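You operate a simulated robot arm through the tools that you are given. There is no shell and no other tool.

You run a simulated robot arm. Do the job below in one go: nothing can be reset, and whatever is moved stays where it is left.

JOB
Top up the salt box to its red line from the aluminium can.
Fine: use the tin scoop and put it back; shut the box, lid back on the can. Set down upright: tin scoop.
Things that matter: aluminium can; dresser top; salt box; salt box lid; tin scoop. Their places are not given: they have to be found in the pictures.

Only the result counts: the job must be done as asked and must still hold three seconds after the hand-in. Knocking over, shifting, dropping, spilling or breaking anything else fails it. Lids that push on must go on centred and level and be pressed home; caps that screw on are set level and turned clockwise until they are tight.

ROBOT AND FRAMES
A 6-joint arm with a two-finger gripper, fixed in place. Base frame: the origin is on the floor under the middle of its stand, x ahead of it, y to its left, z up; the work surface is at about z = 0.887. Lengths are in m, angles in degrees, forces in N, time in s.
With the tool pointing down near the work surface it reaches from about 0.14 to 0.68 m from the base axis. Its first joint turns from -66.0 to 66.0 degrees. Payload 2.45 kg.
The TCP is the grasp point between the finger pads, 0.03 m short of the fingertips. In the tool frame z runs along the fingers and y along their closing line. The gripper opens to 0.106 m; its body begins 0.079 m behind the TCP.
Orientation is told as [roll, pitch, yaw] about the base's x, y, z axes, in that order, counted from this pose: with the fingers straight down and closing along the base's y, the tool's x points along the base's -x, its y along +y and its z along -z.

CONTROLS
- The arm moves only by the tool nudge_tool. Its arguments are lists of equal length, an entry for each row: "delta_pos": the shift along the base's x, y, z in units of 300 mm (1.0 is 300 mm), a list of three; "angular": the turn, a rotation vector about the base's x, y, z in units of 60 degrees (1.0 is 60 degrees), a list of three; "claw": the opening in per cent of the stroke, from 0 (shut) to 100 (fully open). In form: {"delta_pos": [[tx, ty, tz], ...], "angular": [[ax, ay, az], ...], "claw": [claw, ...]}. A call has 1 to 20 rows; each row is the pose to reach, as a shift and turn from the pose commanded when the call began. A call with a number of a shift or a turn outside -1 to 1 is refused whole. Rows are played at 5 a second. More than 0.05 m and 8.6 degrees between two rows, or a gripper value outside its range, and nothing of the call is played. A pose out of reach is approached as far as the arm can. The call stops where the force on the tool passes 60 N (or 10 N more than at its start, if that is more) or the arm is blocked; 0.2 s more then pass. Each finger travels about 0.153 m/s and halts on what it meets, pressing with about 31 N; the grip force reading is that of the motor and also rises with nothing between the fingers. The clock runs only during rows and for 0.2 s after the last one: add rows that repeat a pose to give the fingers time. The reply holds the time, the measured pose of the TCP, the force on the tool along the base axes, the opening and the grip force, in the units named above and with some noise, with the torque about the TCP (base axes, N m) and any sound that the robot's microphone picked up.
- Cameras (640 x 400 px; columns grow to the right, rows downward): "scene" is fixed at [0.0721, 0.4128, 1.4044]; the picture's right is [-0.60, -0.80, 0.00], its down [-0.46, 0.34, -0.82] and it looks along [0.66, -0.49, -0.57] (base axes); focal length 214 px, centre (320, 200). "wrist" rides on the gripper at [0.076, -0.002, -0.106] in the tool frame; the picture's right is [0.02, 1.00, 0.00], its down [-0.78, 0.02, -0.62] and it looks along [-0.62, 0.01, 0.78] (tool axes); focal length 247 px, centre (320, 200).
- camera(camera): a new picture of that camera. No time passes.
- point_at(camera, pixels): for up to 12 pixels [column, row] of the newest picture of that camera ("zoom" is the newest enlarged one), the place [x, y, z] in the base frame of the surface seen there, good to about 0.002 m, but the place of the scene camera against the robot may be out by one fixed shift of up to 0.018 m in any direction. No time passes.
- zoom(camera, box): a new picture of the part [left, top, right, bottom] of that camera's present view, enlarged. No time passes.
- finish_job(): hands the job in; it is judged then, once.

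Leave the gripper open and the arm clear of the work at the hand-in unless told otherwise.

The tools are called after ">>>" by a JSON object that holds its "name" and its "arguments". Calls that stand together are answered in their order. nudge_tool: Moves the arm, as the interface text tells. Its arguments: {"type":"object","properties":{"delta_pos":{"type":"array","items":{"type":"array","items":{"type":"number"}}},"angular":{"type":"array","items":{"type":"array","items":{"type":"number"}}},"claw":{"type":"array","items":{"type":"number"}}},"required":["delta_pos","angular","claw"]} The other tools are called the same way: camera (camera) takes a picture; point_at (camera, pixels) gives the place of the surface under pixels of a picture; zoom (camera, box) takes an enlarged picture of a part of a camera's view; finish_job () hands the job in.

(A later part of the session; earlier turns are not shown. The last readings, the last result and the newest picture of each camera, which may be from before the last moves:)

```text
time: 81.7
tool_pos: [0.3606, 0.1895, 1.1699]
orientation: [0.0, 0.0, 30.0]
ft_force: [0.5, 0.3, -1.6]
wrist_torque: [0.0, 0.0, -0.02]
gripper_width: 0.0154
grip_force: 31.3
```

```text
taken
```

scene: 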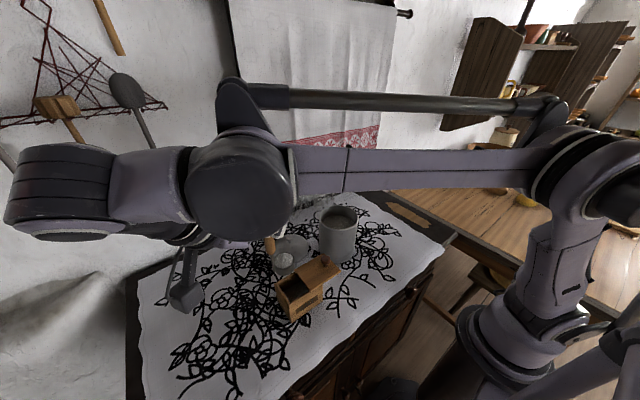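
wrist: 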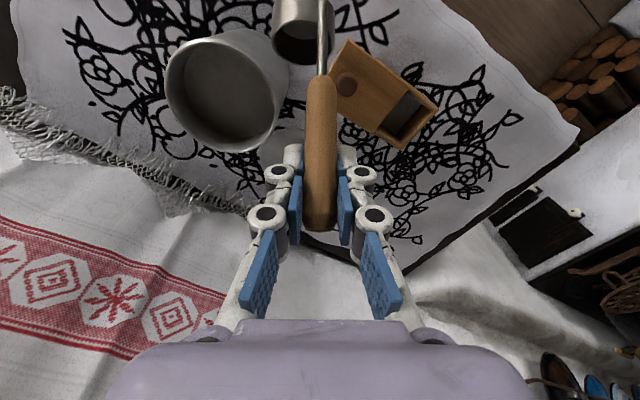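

>>> {"name": "zoom", "arguments": {"camera": "wrist", "box": [376, 84, 442, 150]}}

>>> {"name": "zoom", "arguments": {"camera": "wrist", "box": [392, 92, 436, 136]}}

```text
6.06 times, centred on (409, 117) of wrist
```

zoom: 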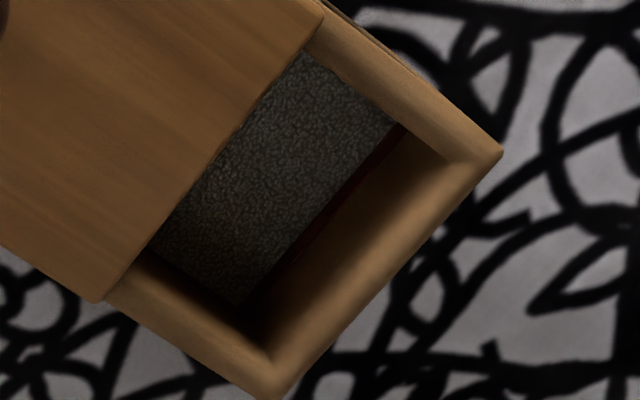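

```text
9.09 times, centred on (414, 114) of wrist
```

zoom: 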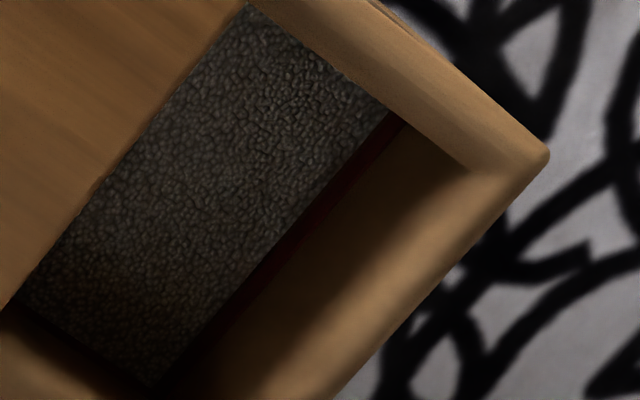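

The red band shows right above the salt. I'll zoom harder and take points across it.

>>> {"name": "zoom", "arguments": {"camera": "wrist", "box": [410, 100, 430, 120]}}

>>> {"name": "point_at", "arguments": {"camera": "zoom", "pixels": [[200, 100], [240, 130], [260, 145], [275, 158], [290, 170], [305, 185], [320, 198], [340, 215], [370, 240], [400, 265]]}}

```text
16.00 times, centred on (420, 110) of wrist
```

zoom: 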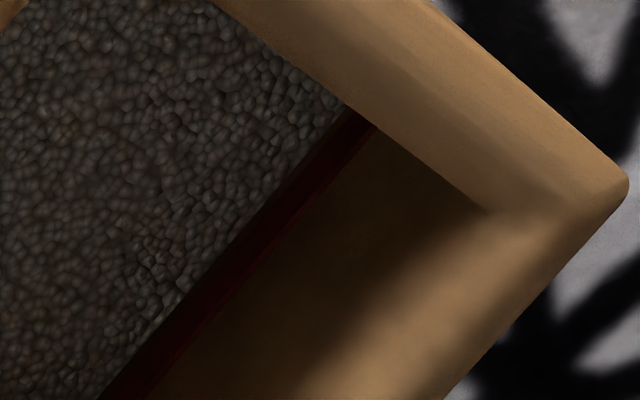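

```text
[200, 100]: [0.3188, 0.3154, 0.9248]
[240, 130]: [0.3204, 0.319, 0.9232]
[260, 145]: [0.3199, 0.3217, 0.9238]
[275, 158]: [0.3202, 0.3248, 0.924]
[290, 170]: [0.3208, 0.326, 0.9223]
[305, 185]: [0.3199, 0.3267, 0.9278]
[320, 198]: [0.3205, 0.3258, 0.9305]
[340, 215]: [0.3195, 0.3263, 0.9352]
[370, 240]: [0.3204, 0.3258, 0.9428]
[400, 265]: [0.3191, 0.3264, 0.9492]
```

I'll take more samples across the band to average out the noise.

>>> {"name": "point_at", "arguments": {"camera": "zoom", "pixels": [[300, 170], [300, 180], [300, 190], [300, 200], [300, 210], [300, 220], [250, 228], [250, 240], [250, 250], [250, 260], [250, 270], [250, 280]]}}

>>> {"name": "point_at", "arguments": {"camera": "zoom", "pixels": [[350, 125], [350, 135], [350, 145], [350, 155], [200, 285], [200, 300], [200, 315], [200, 330], [200, 340], [100, 200], [150, 250], [60, 100]]}}

>>> {"name": "zoom", "arguments": {"camera": "wrist", "box": [412, 104, 424, 114]}}

```text
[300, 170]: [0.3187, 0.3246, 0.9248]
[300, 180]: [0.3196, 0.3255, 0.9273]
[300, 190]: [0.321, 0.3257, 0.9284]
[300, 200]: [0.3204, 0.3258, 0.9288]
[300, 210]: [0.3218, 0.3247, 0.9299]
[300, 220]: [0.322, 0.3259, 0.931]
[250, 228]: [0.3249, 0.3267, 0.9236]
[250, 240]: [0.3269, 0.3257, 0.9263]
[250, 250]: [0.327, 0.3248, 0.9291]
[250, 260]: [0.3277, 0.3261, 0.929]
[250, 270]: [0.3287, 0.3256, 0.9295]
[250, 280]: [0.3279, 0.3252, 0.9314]
```

```text
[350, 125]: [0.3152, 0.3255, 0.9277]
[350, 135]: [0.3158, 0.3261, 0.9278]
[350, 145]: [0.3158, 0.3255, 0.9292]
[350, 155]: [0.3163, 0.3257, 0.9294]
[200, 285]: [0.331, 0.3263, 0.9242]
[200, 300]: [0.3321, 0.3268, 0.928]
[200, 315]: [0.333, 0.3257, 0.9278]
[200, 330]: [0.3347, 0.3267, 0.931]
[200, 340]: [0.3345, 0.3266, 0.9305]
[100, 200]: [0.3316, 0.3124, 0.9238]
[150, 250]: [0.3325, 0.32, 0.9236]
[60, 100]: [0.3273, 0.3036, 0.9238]
```

```text
16.00 times, centred on (418, 109) of wrist
```

zoom: 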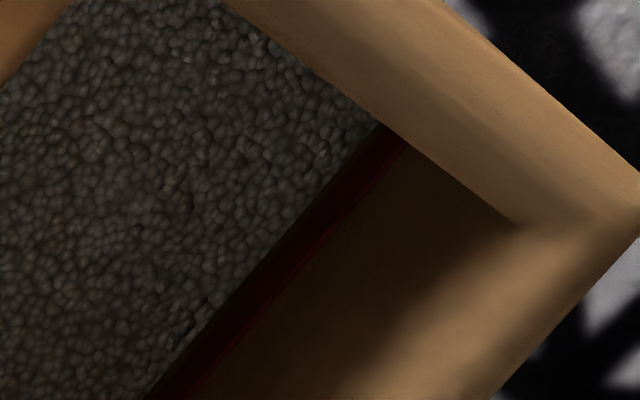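

The salt level is about 0.924 and the red band runs roughly 0.925–0.9305, centred near 0.928. I need about 4 mm more, roughly two thirds of another scoop, so I'll take a second scoop and pour only part of it. I'll return to the can approach pose.

>>> {"name": "nudge_tool", "arguments": {"delta_pos": [[0.01, -0.03, 0], [0.03, -0.06, 0], [0.05, -0.09, 0], [0.07, -0.12, 0], [0.09, -0.15, 0], [0.11, -0.17, 0], [0.13, -0.19, 0], [0.16, -0.21, 0], [0.16, -0.21, 0]], "angular": [[0, 0, -0.125], [0, 0, -0.25], [0, 0, -0.375], [0, 0, -0.5], [0, 0, -0.625], [0, 0, -0.75], [0, 0, -0.875], [0, 0, -1.0], [0, 0, -1.0]], "claw": [5, 5, 5, 5, 5, 5, 5, 5, 5]}}

>>> {"name": "nudge_tool", "arguments": {"delta_pos": [[0, 0, 0], [0, 0, 0], [0, 0, 0], [0, 0, 0], [0, 0, 0]], "angular": [[0, 0, -0.125], [0, 0, -0.25], [0, 0, -0.375], [0, 0, -0.5], [0, 0, -0.5]], "claw": [5, 5, 5, 5, 5]}}

>>> {"name": "nudge_tool", "arguments": {"delta_pos": [[0, 0, 0], [0, 0, 0], [0, 0, 0], [0, 0, 0], [0, 0, 0], [0, 0, 0], [0, 0, 0]], "angular": [[-0.108, -0.0625, 0], [-0.2165, -0.125, 0], [-0.325, -0.1875, 0], [-0.433, -0.25, 0], [-0.541, -0.3125, 0], [-0.6495, -0.375, 0], [-0.6495, -0.375, 0]], "claw": [5, 5, 5, 5, 5, 5, 5]}}

>>> {"name": "zoom", "arguments": {"camera": "scene", "box": [300, 170, 380, 250]}}

```text
time: 83.7
tool_pos: [0.409, 0.1263, 1.1714]
orientation: [0.0, 0.0, -30.1]
ft_force: [-0.2, -0.3, -1.6]
wrist_torque: [-0.03, -0.04, 0.01]
gripper_width: 0.0155
grip_force: 31.4
```

```text
time: 84.9
tool_pos: [0.4095, 0.1279, 1.1716]
orientation: [0.1, 0.0, -60.2]
ft_force: [0.3, 0.1, -0.6]
wrist_torque: [-0.04, 0.0, -0.02]
gripper_width: 0.0155
grip_force: 30.5
```

```text
time: 86.5
tool_pos: [0.4082, 0.1261, 1.1711]
orientation: [0.0, -45.1, -60.0]
ft_force: [0.0, 0.0, -1.5]
wrist_torque: [-0.01, -0.02, -0.01]
gripper_width: 0.0155
grip_force: 31.3
```

```text
5.00 times, centred on (340, 210) of scene
```

zoom: 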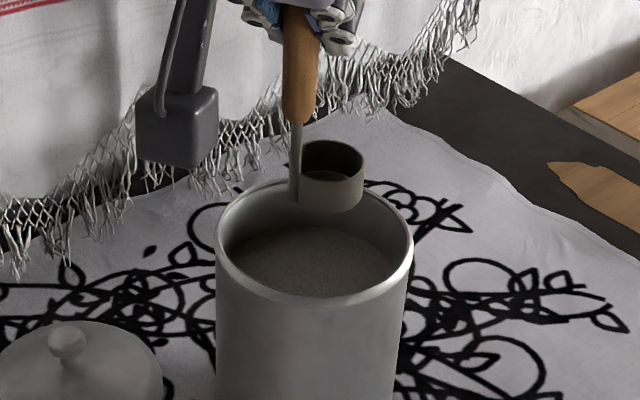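

The scoop is upright over the can. I'll dip more shallowly this time, with the cup bottom about 6 mm under the surface, to see whether it fills partially.

>>> {"name": "nudge_tool", "arguments": {"delta_pos": [[0, 0, -0.06], [0, 0, -0.12], [0, 0, -0.17], [0, 0, -0.2], [0, 0, -0.22], [0, 0, -0.23], [0, 0, -0.23]], "angular": [[0, 0, 0], [0, 0, 0], [0, 0, 0], [0, 0, 0], [0, 0, 0], [0, 0, 0], [0, 0, 0]], "claw": [5, 5, 5, 5, 5, 5, 5]}}

>>> {"name": "zoom", "arguments": {"camera": "scene", "box": [328, 206, 358, 236]}}

>>> {"name": "point_at", "arguments": {"camera": "zoom", "pixels": [[300, 250], [270, 230], [330, 220], [320, 270], [450, 250], [100, 200]]}}

```text
time: 88.1
tool_pos: [0.4089, 0.1255, 1.1015]
orientation: [0.0, -45.1, -60.0]
ft_force: [0.4, 0.5, -0.3]
wrist_torque: [0.01, 0.01, -0.02]
gripper_width: 0.0152
grip_force: 31.2
```

```text
13.33 times, centred on (343, 221) of scene
```

zoom: 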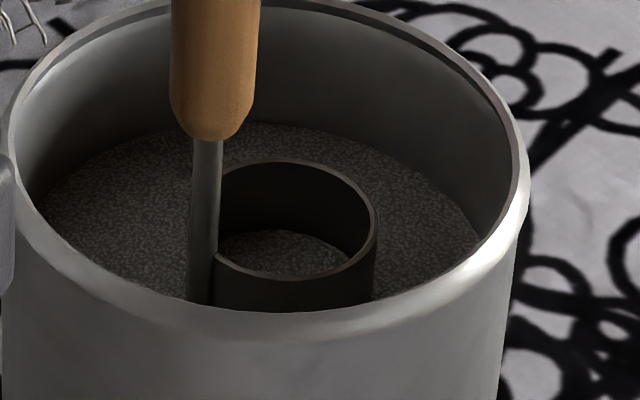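

```text
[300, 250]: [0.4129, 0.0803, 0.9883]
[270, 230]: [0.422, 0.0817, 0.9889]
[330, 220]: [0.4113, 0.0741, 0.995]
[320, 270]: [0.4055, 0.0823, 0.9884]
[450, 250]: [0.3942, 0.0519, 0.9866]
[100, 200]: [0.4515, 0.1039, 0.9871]
```

It fills gradually with depth: there's only a thin layer so far. I want about 15 mm of salt in the cup, or 4 mm below its rim, so I'll go 3 mm deeper and look.

>>> {"name": "nudge_tool", "arguments": {"delta_pos": [[0, 0, -0.005], [0, 0, -0.01], [0, 0, -0.01]], "angular": [[0, 0, 0], [0, 0, 0], [0, 0, 0]], "claw": [5, 5, 5]}}

>>> {"name": "zoom", "arguments": {"camera": "scene", "box": [328, 206, 358, 236]}}

>>> {"name": "point_at", "arguments": {"camera": "zoom", "pixels": [[300, 250], [270, 230], [310, 230], [320, 265], [250, 270], [450, 250], [100, 200], [300, 160], [370, 240]]}}

```text
time: 88.9
tool_pos: [0.4076, 0.1252, 1.0993]
orientation: [0.0, -44.9, -59.9]
ft_force: [-0.1, 0.6, -0.7]
wrist_torque: [0.0, 0.02, -0.02]
gripper_width: 0.0153
grip_force: 30.5
```

```text
13.33 times, centred on (343, 221) of scene
```

zoom: 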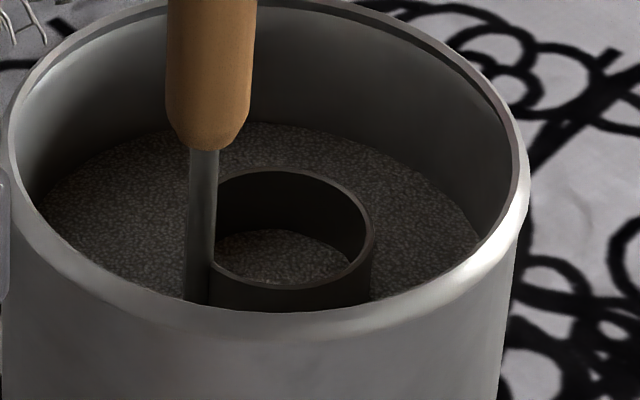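

```text
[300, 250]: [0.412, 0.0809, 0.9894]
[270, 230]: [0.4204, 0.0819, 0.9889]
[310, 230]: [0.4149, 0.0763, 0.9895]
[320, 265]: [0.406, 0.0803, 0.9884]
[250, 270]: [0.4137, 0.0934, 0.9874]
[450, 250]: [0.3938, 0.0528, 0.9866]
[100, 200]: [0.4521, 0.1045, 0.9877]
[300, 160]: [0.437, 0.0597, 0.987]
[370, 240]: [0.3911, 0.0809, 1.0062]
```

Only about 2 mm of salt in it so far. I'll go 2.5 mm deeper.

>>> {"name": "nudge_tool", "arguments": {"delta_pos": [[0, 0, -0.004], [0, 0, -0.008], [0, 0, -0.008]], "angular": [[0, 0, 0], [0, 0, 0], [0, 0, 0]], "claw": [5, 5, 5]}}

>>> {"name": "zoom", "arguments": {"camera": "scene", "box": [328, 206, 358, 236]}}

>>> {"name": "point_at", "arguments": {"camera": "zoom", "pixels": [[300, 250], [270, 240], [310, 240], [320, 265], [250, 265], [290, 260], [450, 250], [100, 200], [370, 245]]}}

```text
time: 89.7
tool_pos: [0.4089, 0.1252, 1.0958]
orientation: [-0.1, -45.0, -60.0]
ft_force: [-0.4, 0.4, -0.7]
wrist_torque: [-0.01, 0.01, 0.0]
gripper_width: 0.0154
grip_force: 31.0
```

```text
13.33 times, centred on (343, 221) of scene
```

zoom: 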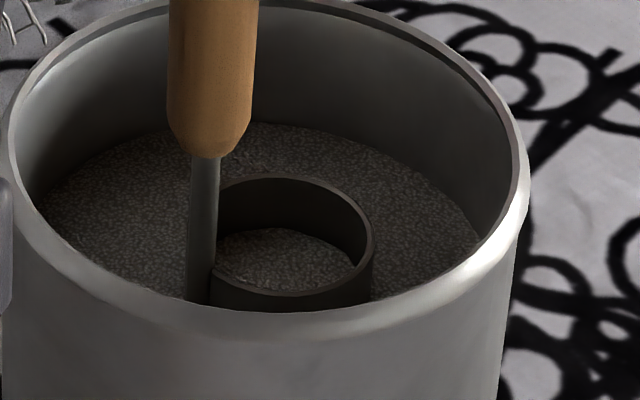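

```text
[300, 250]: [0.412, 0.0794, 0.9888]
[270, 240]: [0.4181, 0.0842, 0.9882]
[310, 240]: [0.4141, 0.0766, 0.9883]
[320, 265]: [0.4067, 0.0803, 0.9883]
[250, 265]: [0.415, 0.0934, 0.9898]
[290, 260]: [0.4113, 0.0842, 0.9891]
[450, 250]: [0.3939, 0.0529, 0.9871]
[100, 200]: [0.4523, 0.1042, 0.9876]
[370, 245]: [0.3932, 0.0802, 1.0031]
```

The inside level tracks the can's level, about 5 mm above the cup floor. I'll go another 2 mm down.

>>> {"name": "nudge_tool", "arguments": {"delta_pos": [[0, 0, -0.003], [0, 0, -0.006], [0, 0, -0.006]], "angular": [[0, 0, 0], [0, 0, 0], [0, 0, 0]], "claw": [5, 5, 5]}}

>>> {"name": "zoom", "arguments": {"camera": "scene", "box": [328, 206, 358, 236]}}

>>> {"name": "point_at", "arguments": {"camera": "zoom", "pixels": [[300, 250], [270, 240], [310, 240], [320, 265], [250, 265], [290, 260], [450, 250], [100, 200], [370, 245]]}}

```text
time: 90.5
tool_pos: [0.4076, 0.1261, 1.0954]
orientation: [0.0, -45.0, -60.0]
ft_force: [0.1, 0.0, -0.8]
wrist_torque: [-0.01, -0.03, 0.02]
gripper_width: 0.0154
grip_force: 31.2
```

```text
13.33 times, centred on (343, 221) of scene
```

zoom: 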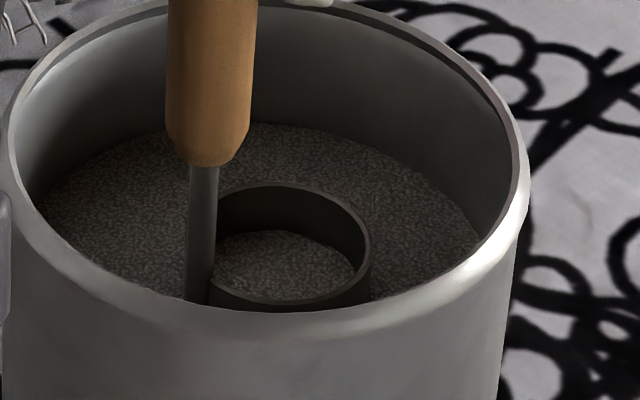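

```text
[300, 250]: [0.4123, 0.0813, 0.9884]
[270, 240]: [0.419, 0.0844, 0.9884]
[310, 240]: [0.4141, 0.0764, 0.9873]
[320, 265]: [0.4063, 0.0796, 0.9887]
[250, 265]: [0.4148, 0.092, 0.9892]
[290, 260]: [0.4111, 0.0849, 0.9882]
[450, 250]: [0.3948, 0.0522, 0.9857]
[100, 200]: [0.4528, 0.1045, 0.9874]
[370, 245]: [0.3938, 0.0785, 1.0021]
```

>>> {"name": "nudge_tool", "arguments": {"delta_pos": [[0, 0, -0.003], [0, 0, -0.006], [0, 0, -0.006]], "angular": [[0, 0, 0], [0, 0, 0], [0, 0, 0]], "claw": [5, 5, 5]}}

>>> {"name": "zoom", "arguments": {"camera": "scene", "box": [328, 206, 358, 236]}}

>>> {"name": "point_at", "arguments": {"camera": "zoom", "pixels": [[300, 250], [270, 240], [310, 240], [320, 265], [250, 265], [290, 260], [450, 250], [100, 200], [370, 250]]}}

```text
time: 91.3
tool_pos: [0.4079, 0.1254, 1.0936]
orientation: [0.0, -45.0, -60.0]
ft_force: [0.2, 0.3, -0.8]
wrist_torque: [0.02, 0.0, 0.02]
gripper_width: 0.0152
grip_force: 31.0
```

```text
13.33 times, centred on (343, 221) of scene
```

zoom: 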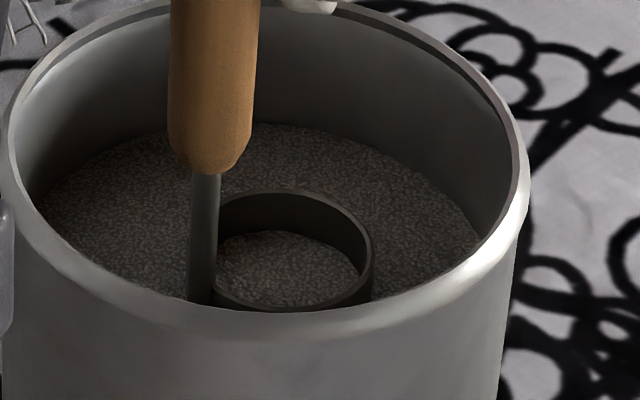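

```text
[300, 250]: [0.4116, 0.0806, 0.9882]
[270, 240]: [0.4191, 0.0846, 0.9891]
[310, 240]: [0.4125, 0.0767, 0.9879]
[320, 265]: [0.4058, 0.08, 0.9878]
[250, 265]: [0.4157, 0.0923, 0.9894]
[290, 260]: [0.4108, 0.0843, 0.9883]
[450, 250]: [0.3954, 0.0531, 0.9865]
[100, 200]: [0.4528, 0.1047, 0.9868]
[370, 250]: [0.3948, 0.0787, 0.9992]
```

>>> {"name": "nudge_tool", "arguments": {"delta_pos": [[0, 0, -0.004], [0, 0, -0.007], [0, 0, -0.007]], "angular": [[0, 0, 0], [0, 0, 0], [0, 0, 0]], "claw": [5, 5, 5]}}

>>> {"name": "zoom", "arguments": {"camera": "scene", "box": [328, 206, 358, 236]}}

>>> {"name": "point_at", "arguments": {"camera": "zoom", "pixels": [[300, 250], [270, 240], [310, 240], [320, 265], [250, 265], [290, 260], [450, 250], [100, 200], [370, 255]]}}

```text
time: 92.1
tool_pos: [0.4079, 0.126, 1.0905]
orientation: [0.1, -45.0, -60.0]
ft_force: [0.1, -0.5, -0.9]
wrist_torque: [0.01, -0.01, 0.01]
gripper_width: 0.0155
grip_force: 30.5
```

```text
13.33 times, centred on (343, 221) of scene
```

zoom: 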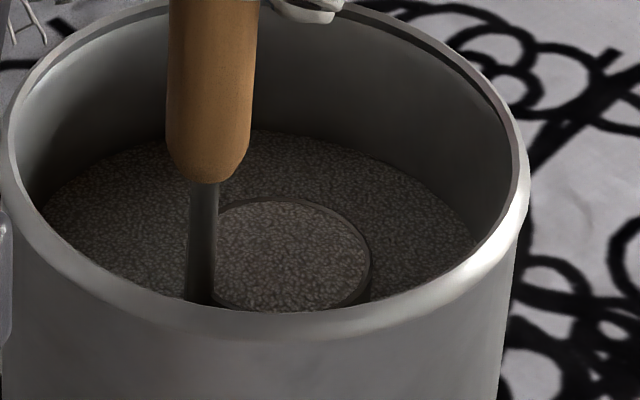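

```text
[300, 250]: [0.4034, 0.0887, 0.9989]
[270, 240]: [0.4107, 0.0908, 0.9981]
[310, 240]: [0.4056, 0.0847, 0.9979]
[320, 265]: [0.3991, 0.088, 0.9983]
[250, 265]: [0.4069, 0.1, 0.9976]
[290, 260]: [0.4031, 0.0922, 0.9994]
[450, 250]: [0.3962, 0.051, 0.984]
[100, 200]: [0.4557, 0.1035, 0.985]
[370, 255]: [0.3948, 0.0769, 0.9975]
```

Filling is all-or-nothing at a threshold: the cup is now full and the can dropped about 2 mm. So I'll carry it over and pour only part of it by controlling tilt. Lifting out first.

>>> {"name": "nudge_tool", "arguments": {"delta_pos": [[0, 0, 0.01], [0, 0, 0.03], [0, 0, 0.065], [0, 0, 0.11], [0, 0, 0.16], [0, 0, 0.21], [0, 0, 0.25], [0, 0, 0.27], [0, 0, 0.27]], "angular": [[0, 0, 0], [0, 0, 0], [0, 0, 0], [0, 0, 0], [0, 0, 0], [0, 0, 0], [0, 0, 0], [0, 0, 0], [0, 0, 0]], "claw": [5, 5, 5, 5, 5, 5, 5, 5, 5]}}

>>> {"name": "zoom", "arguments": {"camera": "scene", "box": [312, 180, 372, 240]}}

```text
time: 94.1
tool_pos: [0.4086, 0.1262, 1.1717]
orientation: [0.0, -45.0, -60.0]
ft_force: [0.5, 0.0, -0.6]
wrist_torque: [0.0, -0.01, 0.0]
gripper_width: 0.0154
grip_force: 31.3
```

```text
6.67 times, centred on (342, 210) of scene
```

zoom: 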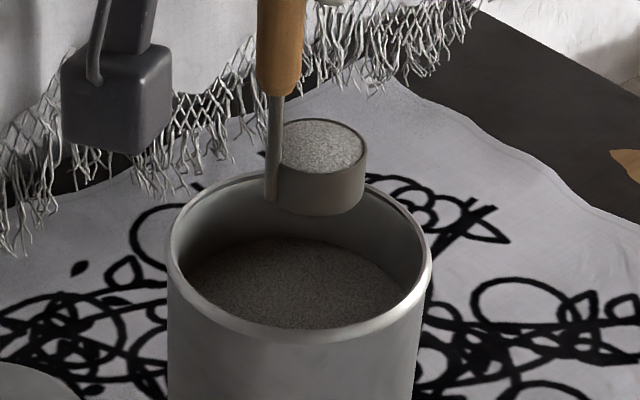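

Full again. I'll carry it along the same reachable line to the pour position over the box.

>>> {"name": "nudge_tool", "arguments": {"delta_pos": [[-0.005, 0.015, 0], [-0.018, 0.053, 0], [-0.038, 0.113, 0], [-0.065, 0.193, 0], [-0.096, 0.285, 0], [-0.128, 0.38, 0], [-0.159, 0.473, 0], [-0.187, 0.557, 0], [-0.21, 0.627, 0], [-0.228, 0.68, 0], [-0.24, 0.716, 0], [-0.245, 0.73, 0], [-0.245, 0.73, 0]], "angular": [[0, 0, 0], [0, 0, 0], [0, 0, 0], [0, 0, 0], [0, 0, 0], [0, 0, 0], [0, 0, 0], [0, 0, 0], [0, 0, 0], [0, 0, 0], [0, 0, 0], [0, 0, 0], [0, 0, 0]], "claw": [5, 5, 5, 5, 5, 5, 5, 5, 5, 5, 5, 5, 5]}}

>>> {"name": "nudge_tool", "arguments": {"delta_pos": [[0, 0, -0.02], [0, 0, -0.05], [0, 0, -0.08], [0, 0, -0.1], [0, 0, -0.11], [0, 0, -0.11]], "angular": [[0, 0, 0], [0, 0, 0], [0, 0, 0], [0, 0, 0], [0, 0, 0], [0, 0, 0]], "claw": [5, 5, 5, 5, 5, 5]}}

>>> {"name": "zoom", "arguments": {"camera": "scene", "box": [265, 240, 335, 310]}}

```text
time: 96.9
tool_pos: [0.3349, 0.3439, 1.1707]
orientation: [0.0, -45.0, -60.0]
ft_force: [-0.5, -0.2, -0.8]
wrist_torque: [-0.04, 0.01, 0.03]
gripper_width: 0.0155
grip_force: 31.2
```

```text
time: 98.3
tool_pos: [0.3351, 0.345, 1.14]
orientation: [0.1, -45.0, -60.0]
ft_force: [-0.3, 0.2, -1.3]
wrist_torque: [-0.02, 0.03, 0.0]
gripper_width: 0.0154
grip_force: 31.2
```

```text
5.71 times, centred on (300, 275) of scene
```

zoom: 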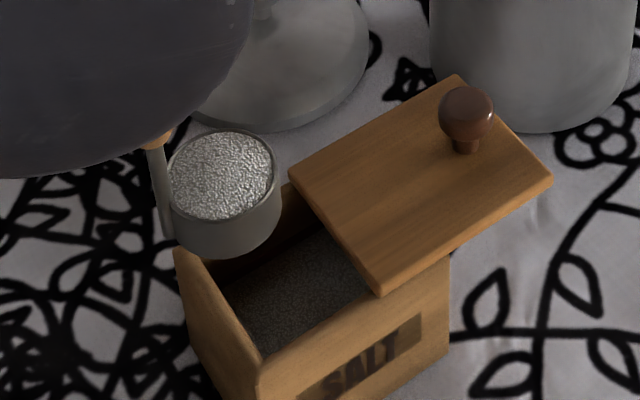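

I'll take a baseline of the box level from this view before tilting.

>>> {"name": "point_at", "arguments": {"camera": "zoom", "pixels": [[260, 310], [280, 290], [300, 270], [320, 260], [255, 330], [330, 280], [290, 310], [310, 290], [340, 270], [270, 325], [300, 300], [320, 280]]}}

>>> {"name": "nudge_tool", "arguments": {"delta_pos": [[0.0104, -0.018, 0.0074], [0.021, -0.0363, 0.0135], [0.0318, -0.0551, 0.0178], [0.0427, -0.0739, 0.0214], [0.0537, -0.093, 0.0229], [0.0647, -0.112, 0.0236], [0.0756, -0.131, 0.0222], [0.0866, -0.1501, 0.02], [0.0866, -0.1501, 0.02]], "angular": [[0.0541, 0.03125, 0], [0.10825, 0.0625, 0], [0.1624, 0.09375, 0], [0.2165, 0.125, 0], [0.2706, 0.15625, 0], [0.32475, 0.1875, 0], [0.3789, 0.21875, 0], [0.433, 0.25, 0], [0.433, 0.25, 0]], "claw": [5, 5, 5, 5, 5, 5, 5, 5, 5]}}

>>> {"name": "zoom", "arguments": {"camera": "scene", "box": [265, 240, 335, 310]}}

```text
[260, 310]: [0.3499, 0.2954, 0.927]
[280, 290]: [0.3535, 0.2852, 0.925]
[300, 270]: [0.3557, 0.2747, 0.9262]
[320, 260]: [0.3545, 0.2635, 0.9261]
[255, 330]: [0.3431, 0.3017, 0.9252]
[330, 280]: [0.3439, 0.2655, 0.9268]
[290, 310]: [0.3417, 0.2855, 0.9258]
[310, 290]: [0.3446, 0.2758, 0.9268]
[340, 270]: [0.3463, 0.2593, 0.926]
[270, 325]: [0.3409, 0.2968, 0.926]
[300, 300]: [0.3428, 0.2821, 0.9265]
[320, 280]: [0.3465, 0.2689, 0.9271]
```

```text
time: 100.3
tool_pos: [0.3627, 0.3007, 1.1447]
orientation: [0.0, -14.9, -60.0]
ft_force: [-1.2, -0.7, -1.6]
wrist_torque: [-0.03, -0.04, 0.03]
gripper_width: 0.0155
grip_force: 30.9
```

```text
5.71 times, centred on (300, 275) of scene
```

zoom: 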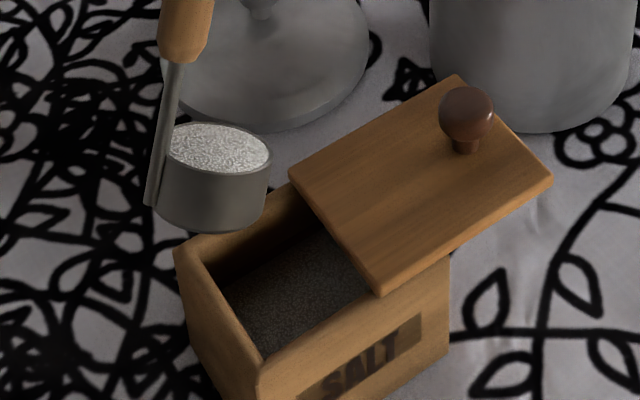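

Baseline in the scene frame is 0.9262, so my target there is about 0.930. At 30° it holds. I'll tilt in small steps: to 35° and look.

>>> {"name": "nudge_tool", "arguments": {"delta_pos": [[0.0073, -0.0125, -0.0025], [0.0145, -0.025, -0.0055], [0.0145, -0.025, -0.0055], [0.0145, -0.025, -0.0055]], "angular": [[0.0361, 0.02083, 0], [0.0722, 0.04167, 0], [0.0722, 0.04167, 0], [0.0722, 0.04167, 0]], "claw": [5, 5, 5, 5]}}

>>> {"name": "zoom", "arguments": {"camera": "scene", "box": [265, 240, 335, 310]}}

>>> {"name": "point_at", "arguments": {"camera": "zoom", "pixels": [[260, 310], [280, 290], [300, 270], [320, 260], [255, 330], [330, 280], [290, 310], [310, 290], [340, 270], [270, 325], [300, 300], [320, 280]]}}

```text
time: 101.3
tool_pos: [0.3654, 0.2936, 1.1433]
orientation: [0.0, -10.0, -60.0]
ft_force: [0.1, 0.7, -1.1]
wrist_torque: [-0.01, -0.03, 0.02]
gripper_width: 0.0153
grip_force: 30.9
```

```text
5.71 times, centred on (300, 275) of scene
```

zoom: 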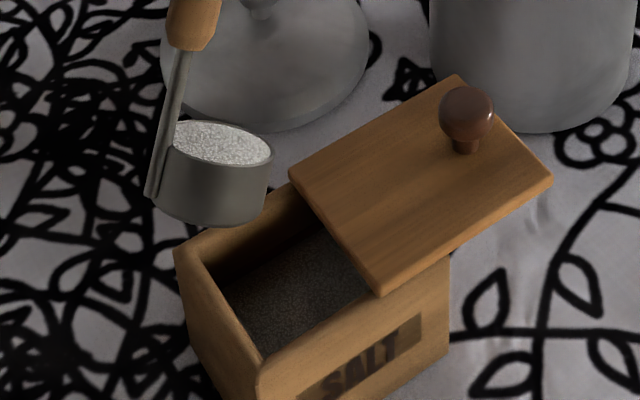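

```text
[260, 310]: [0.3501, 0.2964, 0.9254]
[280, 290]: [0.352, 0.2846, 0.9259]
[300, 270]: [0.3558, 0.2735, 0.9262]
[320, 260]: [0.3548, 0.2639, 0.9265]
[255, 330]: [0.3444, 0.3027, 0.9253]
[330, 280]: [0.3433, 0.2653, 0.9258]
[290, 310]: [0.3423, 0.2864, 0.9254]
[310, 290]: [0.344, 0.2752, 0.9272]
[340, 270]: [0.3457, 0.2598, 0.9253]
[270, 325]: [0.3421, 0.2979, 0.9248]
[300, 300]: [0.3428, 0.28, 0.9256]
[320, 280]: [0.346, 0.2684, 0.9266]
```

No flow at 35°. On to 40°.

>>> {"name": "nudge_tool", "arguments": {"delta_pos": [[0.007, -0.0122, -0.004], [0.0141, -0.0245, -0.0081], [0.0141, -0.0245, -0.0081]], "angular": [[0.0361, 0.02083, 0], [0.0722, 0.04167, 0], [0.0722, 0.04167, 0]], "claw": [5, 5, 5]}}

>>> {"name": "zoom", "arguments": {"camera": "scene", "box": [265, 240, 335, 310]}}

>>> {"name": "point_at", "arguments": {"camera": "zoom", "pixels": [[260, 310], [280, 290], [300, 270], [320, 260], [255, 330], [330, 280], [290, 310], [310, 290], [340, 270], [270, 325], [300, 300], [320, 280]]}}

```text
time: 102.1
tool_pos: [0.3691, 0.284, 1.1415]
orientation: [0.0, -5.0, -60.0]
ft_force: [-0.2, 1.2, -1.4]
wrist_torque: [-0.03, -0.04, 0.02]
gripper_width: 0.0153
grip_force: 31.2
```

```text
5.71 times, centred on (300, 275) of scene
```

zoom: 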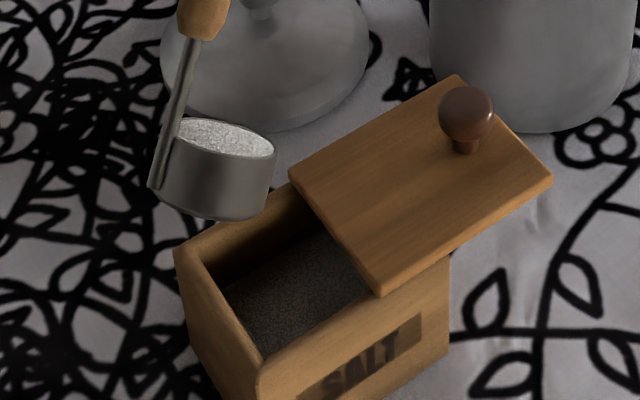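

```text
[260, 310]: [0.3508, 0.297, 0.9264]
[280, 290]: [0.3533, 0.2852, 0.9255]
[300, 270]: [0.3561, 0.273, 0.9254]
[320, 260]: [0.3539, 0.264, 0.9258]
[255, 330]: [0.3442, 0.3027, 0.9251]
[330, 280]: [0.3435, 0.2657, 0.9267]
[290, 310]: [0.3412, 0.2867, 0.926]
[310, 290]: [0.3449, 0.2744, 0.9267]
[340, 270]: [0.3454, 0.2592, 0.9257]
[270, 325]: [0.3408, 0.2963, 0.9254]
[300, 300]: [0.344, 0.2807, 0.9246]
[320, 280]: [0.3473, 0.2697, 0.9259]
```

Still holding at 40°. Next 42.5°.

>>> {"name": "nudge_tool", "arguments": {"delta_pos": [[0.0069, -0.012, -0.005], [0.0069, -0.012, -0.005]], "angular": [[0.0361, 0.02083, 0], [0.0361, 0.02083, 0]], "claw": [5, 5]}}

>>> {"name": "zoom", "arguments": {"camera": "scene", "box": [265, 240, 335, 310]}}

>>> {"name": "point_at", "arguments": {"camera": "zoom", "pixels": [[260, 310], [280, 290], [300, 270], [320, 260], [255, 330], [330, 280], [290, 310], [310, 290], [340, 270], [270, 325], [300, 300], [320, 280]]}}

```text
time: 102.7
tool_pos: [0.3721, 0.2827, 1.1387]
orientation: [0.0, -2.5, -60.0]
ft_force: [-0.2, -0.2, -1.1]
wrist_torque: [-0.05, -0.03, 0.0]
gripper_width: 0.0155
grip_force: 31.1
```

```text
5.71 times, centred on (300, 275) of scene
```

zoom: 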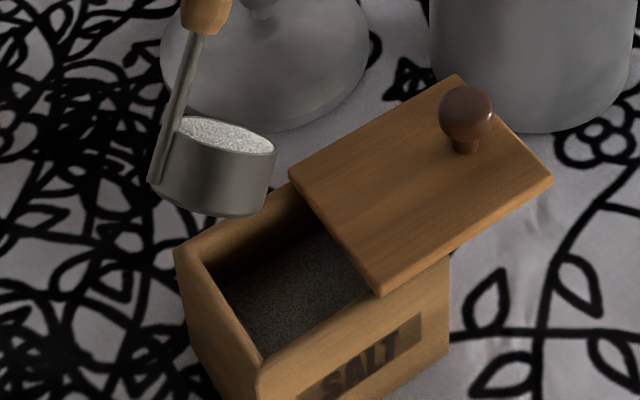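

```text
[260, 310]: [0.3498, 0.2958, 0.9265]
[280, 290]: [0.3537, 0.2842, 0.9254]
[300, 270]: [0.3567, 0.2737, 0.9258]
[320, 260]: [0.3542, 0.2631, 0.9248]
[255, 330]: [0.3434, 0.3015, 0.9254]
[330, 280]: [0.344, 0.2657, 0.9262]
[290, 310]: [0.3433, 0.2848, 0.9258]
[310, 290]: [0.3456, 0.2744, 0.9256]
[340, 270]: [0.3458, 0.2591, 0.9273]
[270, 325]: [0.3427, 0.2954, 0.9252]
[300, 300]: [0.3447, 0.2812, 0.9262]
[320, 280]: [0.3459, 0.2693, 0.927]
```

Not yet. 45°.

>>> {"name": "nudge_tool", "arguments": {"delta_pos": [[0.0068, -0.0118, -0.0055], [0.0068, -0.0118, -0.0055]], "angular": [[0.0361, 0.02083, 0], [0.0361, 0.02083, 0]], "claw": [5, 5]}}

>>> {"name": "zoom", "arguments": {"camera": "scene", "box": [265, 240, 335, 310]}}

>>> {"name": "point_at", "arguments": {"camera": "zoom", "pixels": [[260, 310], [280, 290], [300, 270], [320, 260], [255, 330], [330, 280], [290, 310], [310, 290], [340, 270], [270, 325], [300, 300], [320, 280]]}}

```text
time: 103.3
tool_pos: [0.3741, 0.278, 1.1381]
orientation: [0.1, 0.1, -60.0]
ft_force: [-0.1, -0.4, -1.5]
wrist_torque: [-0.01, 0.0, -0.01]
gripper_width: 0.0155
grip_force: 31.6
```

```text
5.71 times, centred on (300, 275) of scene
```

zoom: 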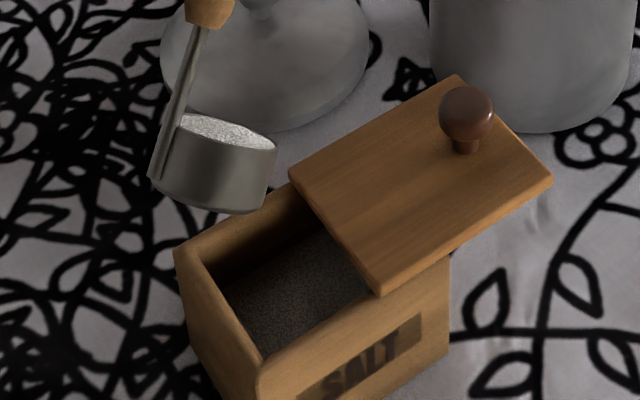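

```text
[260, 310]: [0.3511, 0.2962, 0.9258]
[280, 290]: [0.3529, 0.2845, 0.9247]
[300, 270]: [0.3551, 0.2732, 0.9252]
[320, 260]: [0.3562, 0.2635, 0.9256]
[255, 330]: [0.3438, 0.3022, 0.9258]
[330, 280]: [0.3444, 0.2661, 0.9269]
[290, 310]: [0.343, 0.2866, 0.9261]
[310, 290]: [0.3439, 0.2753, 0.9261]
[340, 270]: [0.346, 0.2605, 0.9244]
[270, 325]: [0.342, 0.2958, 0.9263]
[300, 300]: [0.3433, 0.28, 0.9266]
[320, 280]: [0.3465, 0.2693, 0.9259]
```

Still none at 45°. 47.5° next.

>>> {"name": "nudge_tool", "arguments": {"delta_pos": [[0.0067, -0.0116, -0.0061]], "angular": [[0.0361, 0.02083, 0]], "claw": [5]}}

>>> {"name": "zoom", "arguments": {"camera": "scene", "box": [265, 240, 335, 310]}}

>>> {"name": "point_at", "arguments": {"camera": "zoom", "pixels": [[260, 310], [280, 290], [300, 270], [320, 260], [255, 330], [330, 280], [290, 310], [310, 290], [340, 270], [270, 325], [300, 300], [320, 280]]}}

```text
time: 103.7
tool_pos: [0.376, 0.2754, 1.1358]
orientation: [0.0, 2.6, -60.0]
ft_force: [0.1, -0.4, -0.5]
wrist_torque: [-0.06, -0.06, 0.02]
gripper_width: 0.0153
grip_force: 31.3
```

```text
5.71 times, centred on (300, 275) of scene
```

zoom: 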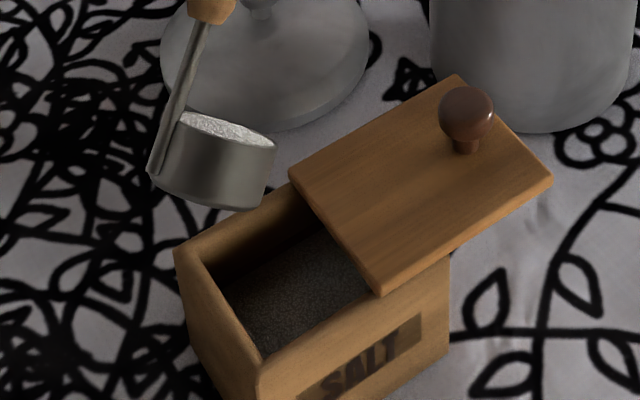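

```text
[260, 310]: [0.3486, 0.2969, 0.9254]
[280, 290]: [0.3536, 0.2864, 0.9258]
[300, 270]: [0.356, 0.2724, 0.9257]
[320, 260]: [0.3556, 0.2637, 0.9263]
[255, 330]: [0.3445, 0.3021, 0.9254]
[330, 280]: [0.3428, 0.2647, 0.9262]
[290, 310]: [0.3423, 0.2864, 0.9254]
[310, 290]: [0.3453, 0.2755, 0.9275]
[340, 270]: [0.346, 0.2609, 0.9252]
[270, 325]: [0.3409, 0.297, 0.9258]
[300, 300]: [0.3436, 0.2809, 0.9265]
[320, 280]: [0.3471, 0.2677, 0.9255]
```

Not yet at 47.5°. 50° next.

>>> {"name": "nudge_tool", "arguments": {"delta_pos": [[0.0066, -0.0113, -0.0067]], "angular": [[0.0361, 0.02083, 0]], "claw": [5]}}

>>> {"name": "zoom", "arguments": {"camera": "scene", "box": [265, 240, 335, 310]}}

>>> {"name": "point_at", "arguments": {"camera": "zoom", "pixels": [[260, 310], [280, 290], [300, 270], [320, 260], [255, 330], [330, 280], [290, 310], [310, 290], [340, 270], [270, 325], [300, 300], [320, 280]]}}

```text
time: 104.1
tool_pos: [0.3771, 0.271, 1.1333]
orientation: [0.0, 5.0, -60.1]
ft_force: [-0.3, 0.5, -1.0]
wrist_torque: [-0.06, 0.0, 0.0]
gripper_width: 0.0158
grip_force: 31.5
```

```text
5.71 times, centred on (300, 275) of scene
```

zoom: 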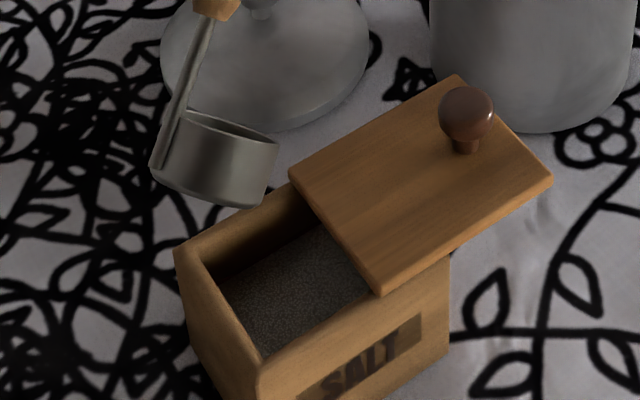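

```text
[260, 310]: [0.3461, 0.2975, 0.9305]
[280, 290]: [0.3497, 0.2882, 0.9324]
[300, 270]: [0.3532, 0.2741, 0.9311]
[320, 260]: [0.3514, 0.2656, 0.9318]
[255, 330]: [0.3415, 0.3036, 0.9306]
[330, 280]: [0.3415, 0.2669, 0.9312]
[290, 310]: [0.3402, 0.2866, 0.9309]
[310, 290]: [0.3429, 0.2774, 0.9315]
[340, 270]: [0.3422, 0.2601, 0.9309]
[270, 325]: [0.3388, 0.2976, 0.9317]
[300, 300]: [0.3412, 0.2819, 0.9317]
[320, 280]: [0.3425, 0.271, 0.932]
```

The dump happened at 50°. The box level is now 0.9314 in the scene frame, about 0.929 in the robot frame, which lies inside the red band. I'll check the cup for leftovers.

>>> {"name": "camera", "arguments": {"camera": "wrist"}}

>>> {"name": "zoom", "arguments": {"camera": "wrist", "box": [255, 0, 355, 90]}}

>>> {"name": "zoom", "arguments": {"camera": "scene", "box": [276, 252, 306, 282]}}

```text
taken
```

wrist: 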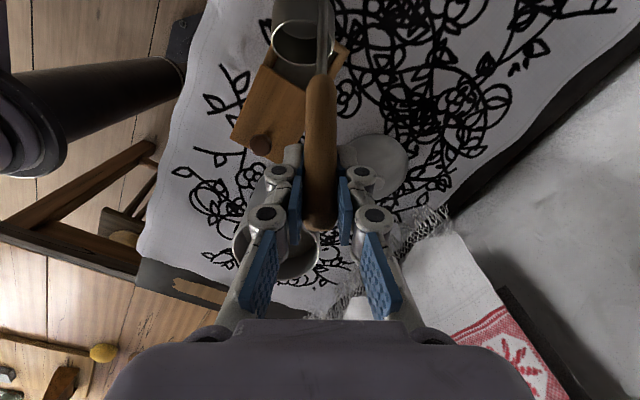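

```text
4.44 times, centred on (305, 45) of wrist
```

zoom: 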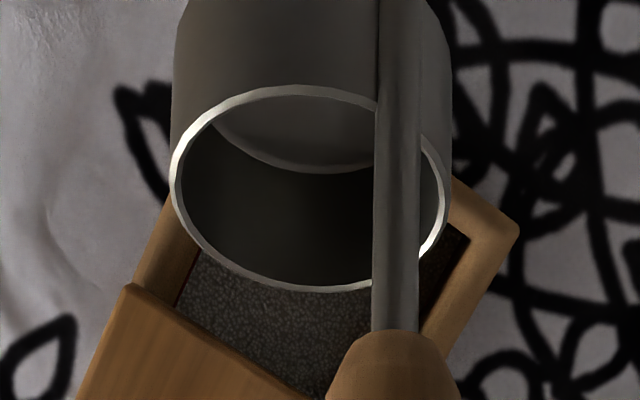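

```text
13.33 times, centred on (291, 267) of scene
```

zoom: 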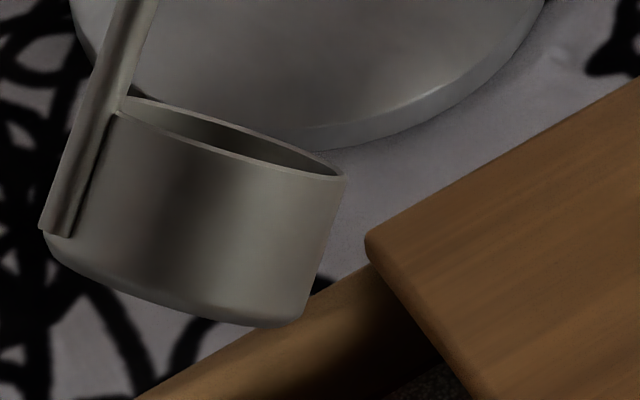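

The cup is empty. I'll go back to the inspection view of the +y inner wall to compare the level with the red line.

>>> {"name": "nudge_tool", "arguments": {"delta_pos": [[0, 0, 0.06], [-0.005, -0.03, 0.123], [-0.01, -0.07, 0.123], [-0.02, -0.11, 0.123], [-0.03, -0.15, 0.123], [-0.04, -0.19, 0.123], [-0.045, -0.22, 0.123], [-0.05, -0.25, 0.123], [-0.055, -0.272, 0.123], [-0.055, -0.272, 0.123]], "angular": [[0, 0, 0], [0, 0, 0.125], [0, 0, 0.25], [0, 0, 0.375], [0, 0, 0.5], [0, 0, 0.625], [0, 0, 0.75], [0, 0, 0.875], [0, 0, 1.0], [0, 0, 1.0]], "claw": [5, 5, 5, 5, 5, 5, 5, 5, 5, 5]}}

>>> {"name": "nudge_tool", "arguments": {"delta_pos": [[0, 0, 0], [0, 0, 0], [0, 0, 0], [0, 0, 0], [0, 0, 0]], "angular": [[0, 0, 0.125], [0, 0, 0.25], [0, 0, 0.375], [0, 0, 0.5], [0, 0, 0.5]], "claw": [5, 5, 5, 5, 5]}}

>>> {"name": "camera", "arguments": {"camera": "wrist"}}

```text
time: 106.3
tool_pos: [0.3607, 0.1902, 1.1695]
orientation: [0.1, 5.0, 0.1]
ft_force: [0.5, -0.1, -1.0]
wrist_torque: [0.0, -0.09, 0.0]
gripper_width: 0.0154
grip_force: 30.8
```

```text
time: 107.5
tool_pos: [0.3602, 0.1908, 1.1698]
orientation: [0.1, 5.0, 30.1]
ft_force: [0.8, 0.1, -0.7]
wrist_torque: [0.04, -0.02, 0.0]
gripper_width: 0.0154
grip_force: 30.5
```

```text
taken
```

wrist: 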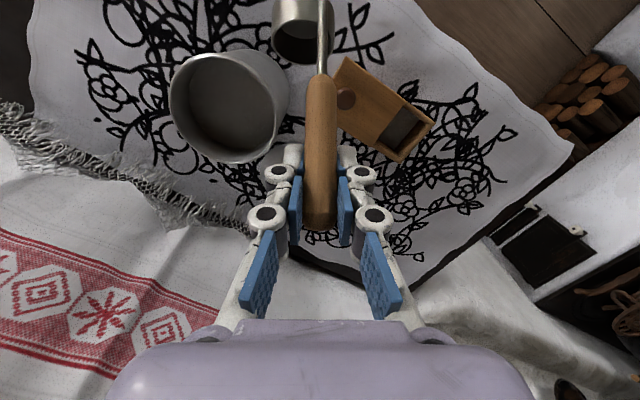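

>>> {"name": "zoom", "arguments": {"camera": "wrist", "box": [376, 98, 440, 162]}}

>>> {"name": "zoom", "arguments": {"camera": "wrist", "box": [408, 112, 430, 134]}}

>>> {"name": "point_at", "arguments": {"camera": "zoom", "pixels": [[60, 100], [150, 100], [100, 200], [200, 120], [50, 250], [150, 60], [100, 150], [60, 300]]}}

```text
6.25 times, centred on (408, 130) of wrist
```

zoom: 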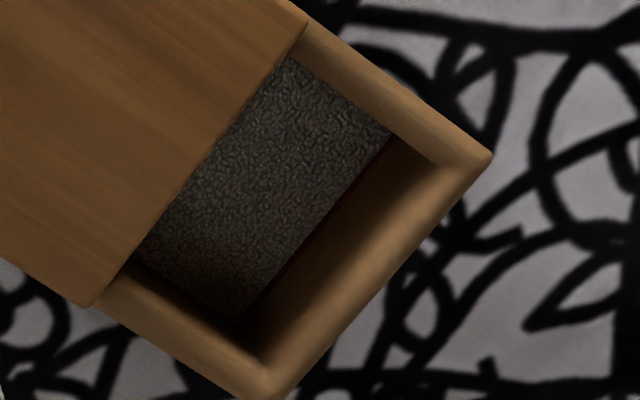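

```text
16.00 times, centred on (419, 123) of wrist
```

zoom: 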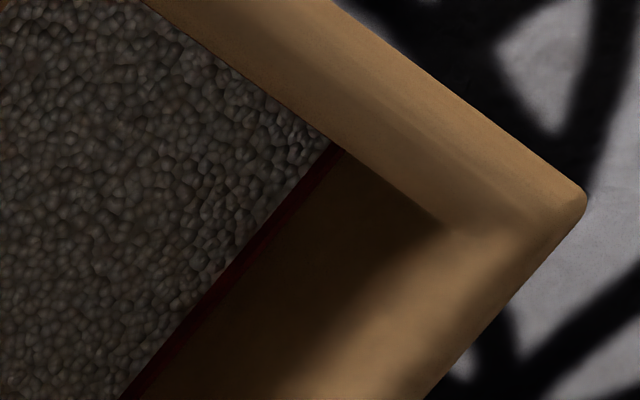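

```text
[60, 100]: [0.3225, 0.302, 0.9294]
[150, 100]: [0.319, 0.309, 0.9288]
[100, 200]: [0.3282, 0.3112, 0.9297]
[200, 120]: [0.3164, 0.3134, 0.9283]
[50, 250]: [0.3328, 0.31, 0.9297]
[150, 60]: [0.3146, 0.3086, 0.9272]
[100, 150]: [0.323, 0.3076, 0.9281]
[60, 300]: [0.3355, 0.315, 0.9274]
```

The salt now covers the lower half of the red line, at level about 0.9286 with just a sliver of red above, so it is topped up to the line. Now I'll return the scoop: first turn back to yaw −60 above its original spot.

>>> {"name": "nudge_tool", "arguments": {"delta_pos": [[-0.01, -0.03, 0], [-0.03, -0.08, 0], [-0.06, -0.13, 0], [-0.09, -0.18, 0], [-0.12, -0.23, 0], [-0.15, -0.28, 0], [-0.18, -0.33, 0], [-0.2007, -0.374, 0], [-0.2007, -0.374, 0]], "angular": [[0, 0, -0.125], [0, 0, -0.25], [0, 0, -0.375], [0, 0, -0.5], [0, 0, -0.625], [0, 0, -0.75], [0, 0, -0.875], [0, 0, -1.0], [0, 0, -1.0]], "claw": [5, 5, 5, 5, 5, 5, 5, 5, 5]}}

>>> {"name": "nudge_tool", "arguments": {"delta_pos": [[0, 0, 0], [0, 0, 0], [0, 0, 0], [0, 0, 0], [0, 0, 0]], "angular": [[0, 0, -0.125], [0, 0, -0.25], [0, 0, -0.375], [0, 0, -0.5], [0, 0, -0.5]], "claw": [5, 5, 5, 5, 5]}}

>>> {"name": "nudge_tool", "arguments": {"delta_pos": [[0, 0, 0], [0, 0, 0], [0, 0, 0], [0, 0, 0], [0, 0, 0], [0, 0, 0], [0, 0, 0], [0, 0, 0]], "angular": [[-0.108, -0.0625, 0], [-0.2165, -0.125, 0], [-0.325, -0.1875, 0], [-0.433, -0.25, 0], [-0.541, -0.3125, 0], [-0.6495, -0.375, 0], [-0.7217, -0.4167, 0], [-0.7217, -0.4167, 0]], "claw": [5, 5, 5, 5, 5, 5, 5, 5]}}

>>> {"name": "camera", "arguments": {"camera": "scene"}}

>>> {"name": "camera", "arguments": {"camera": "wrist"}}

```text
time: 109.5
tool_pos: [0.3007, 0.0766, 1.1704]
orientation: [0.0, 5.1, -30.1]
ft_force: [0.1, 0.6, -0.8]
wrist_torque: [0.0, -0.08, 0.02]
gripper_width: 0.0155
grip_force: 31.5
```

```text
time: 110.7
tool_pos: [0.3018, 0.0773, 1.1715]
orientation: [0.0, 4.9, -60.1]
ft_force: [-0.5, 0.1, -0.3]
wrist_torque: [-0.06, -0.05, 0.02]
gripper_width: 0.0156
grip_force: 31.1
```

```text
time: 112.5
tool_pos: [0.3004, 0.0775, 1.1707]
orientation: [0.0, -44.9, -60.0]
ft_force: [-0.4, -0.7, -1.0]
wrist_torque: [0.0, 0.0, 0.0]
gripper_width: 0.0155
grip_force: 30.9
```

```text
taken
```

scene: 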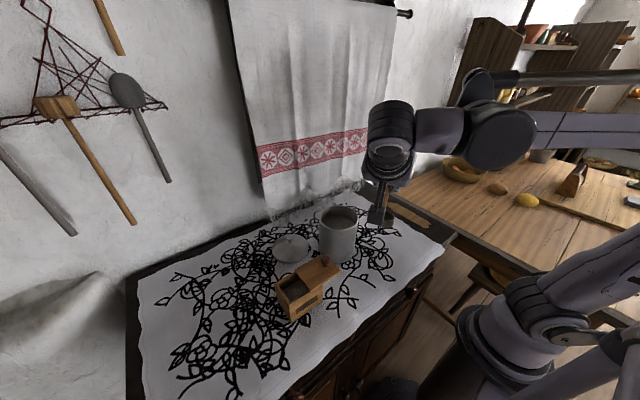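

```text
taken
```

wrist: 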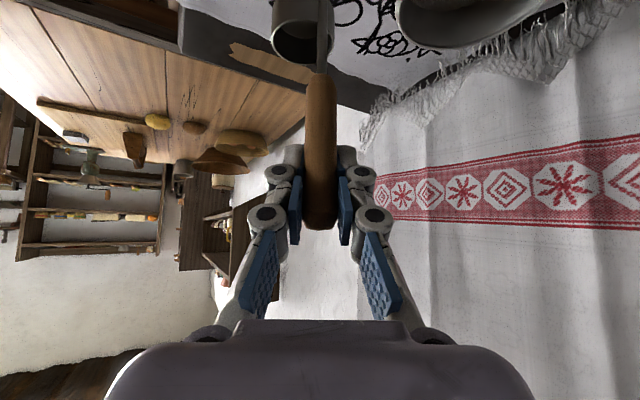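

Back above its spot at the pick orientation. I'll lower it to about 4 mm above touchdown, then go slowly.

>>> {"name": "nudge_tool", "arguments": {"delta_pos": [[0, 0.003, -0.06], [0, 0.003, -0.16], [0, 0.003, -0.27], [0, 0.003, -0.37], [0, 0.003, -0.46], [0, 0.003, -0.52], [0, 0.003, -0.548], [0, 0.003, -0.548]], "angular": [[0, 0, 0], [0, 0, 0], [0, 0, 0], [0, 0, 0], [0, 0, 0], [0, 0, 0], [0, 0, 0], [0, 0, 0]], "claw": [5, 5, 5, 5, 5, 5, 5, 5]}}

>>> {"name": "zoom", "arguments": {"camera": "scene", "box": [350, 220, 400, 280]}}

>>> {"name": "camera", "arguments": {"camera": "wrist"}}

```text
time: 114.3
tool_pos: [0.302, 0.0776, 1.0043]
orientation: [0.0, -45.0, -60.0]
ft_force: [-1.2, 0.4, -0.3]
wrist_torque: [-0.02, 0.01, 0.01]
gripper_width: 0.0155
grip_force: 30.4
```

```text
6.67 times, centred on (375, 250) of scene
```

zoom: 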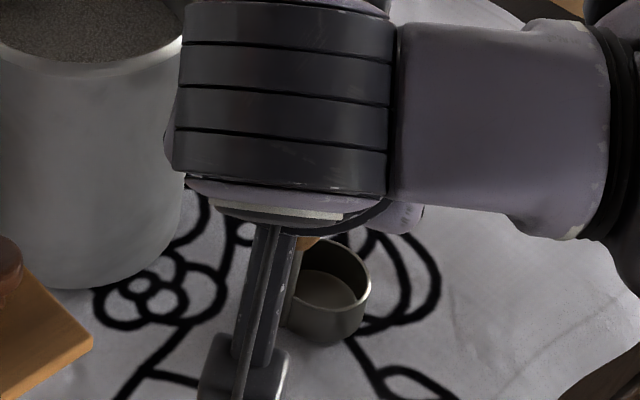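

```text
taken
```

wrist: 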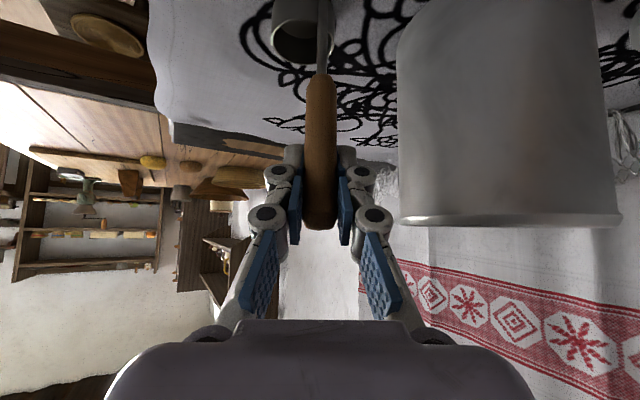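

About 2–3 mm to go. I'll lower in 0.6 mm steps.

>>> {"name": "nudge_tool", "arguments": {"delta_pos": [[0, 0, -0.002], [0, 0, -0.004], [0, 0, -0.006], [0, 0, -0.008], [0, 0, -0.008]], "angular": [[0, 0, 0], [0, 0, 0], [0, 0, 0], [0, 0, 0], [0, 0, 0]], "claw": [5, 5, 5, 5, 5]}}

```text
time: 115.5
tool_pos: [0.302, 0.0781, 1.0031]
orientation: [0.0, -45.0, -60.0]
ft_force: [-0.1, -0.1, -1.0]
wrist_torque: [0.03, 0.03, -0.01]
gripper_width: 0.0152
grip_force: 31.0
```

>>> {"name": "nudge_tool", "arguments": {"delta_pos": [[0, 0, -0.002], [0, 0, -0.004], [0, 0, -0.006], [0, 0, -0.006]], "angular": [[0, 0, 0], [0, 0, 0], [0, 0, 0], [0, 0, 0]], "claw": [5, 5, 5, 5]}}

```text
time: 116.5
tool_pos: [0.3021, 0.0781, 1.0023]
orientation: [0.1, -45.3, -60.1]
ft_force: [-0.9, 4.0, 27.6]
wrist_torque: [-0.13, 0.06, 0.01]
gripper_width: 0.0155
grip_force: 31.2
```

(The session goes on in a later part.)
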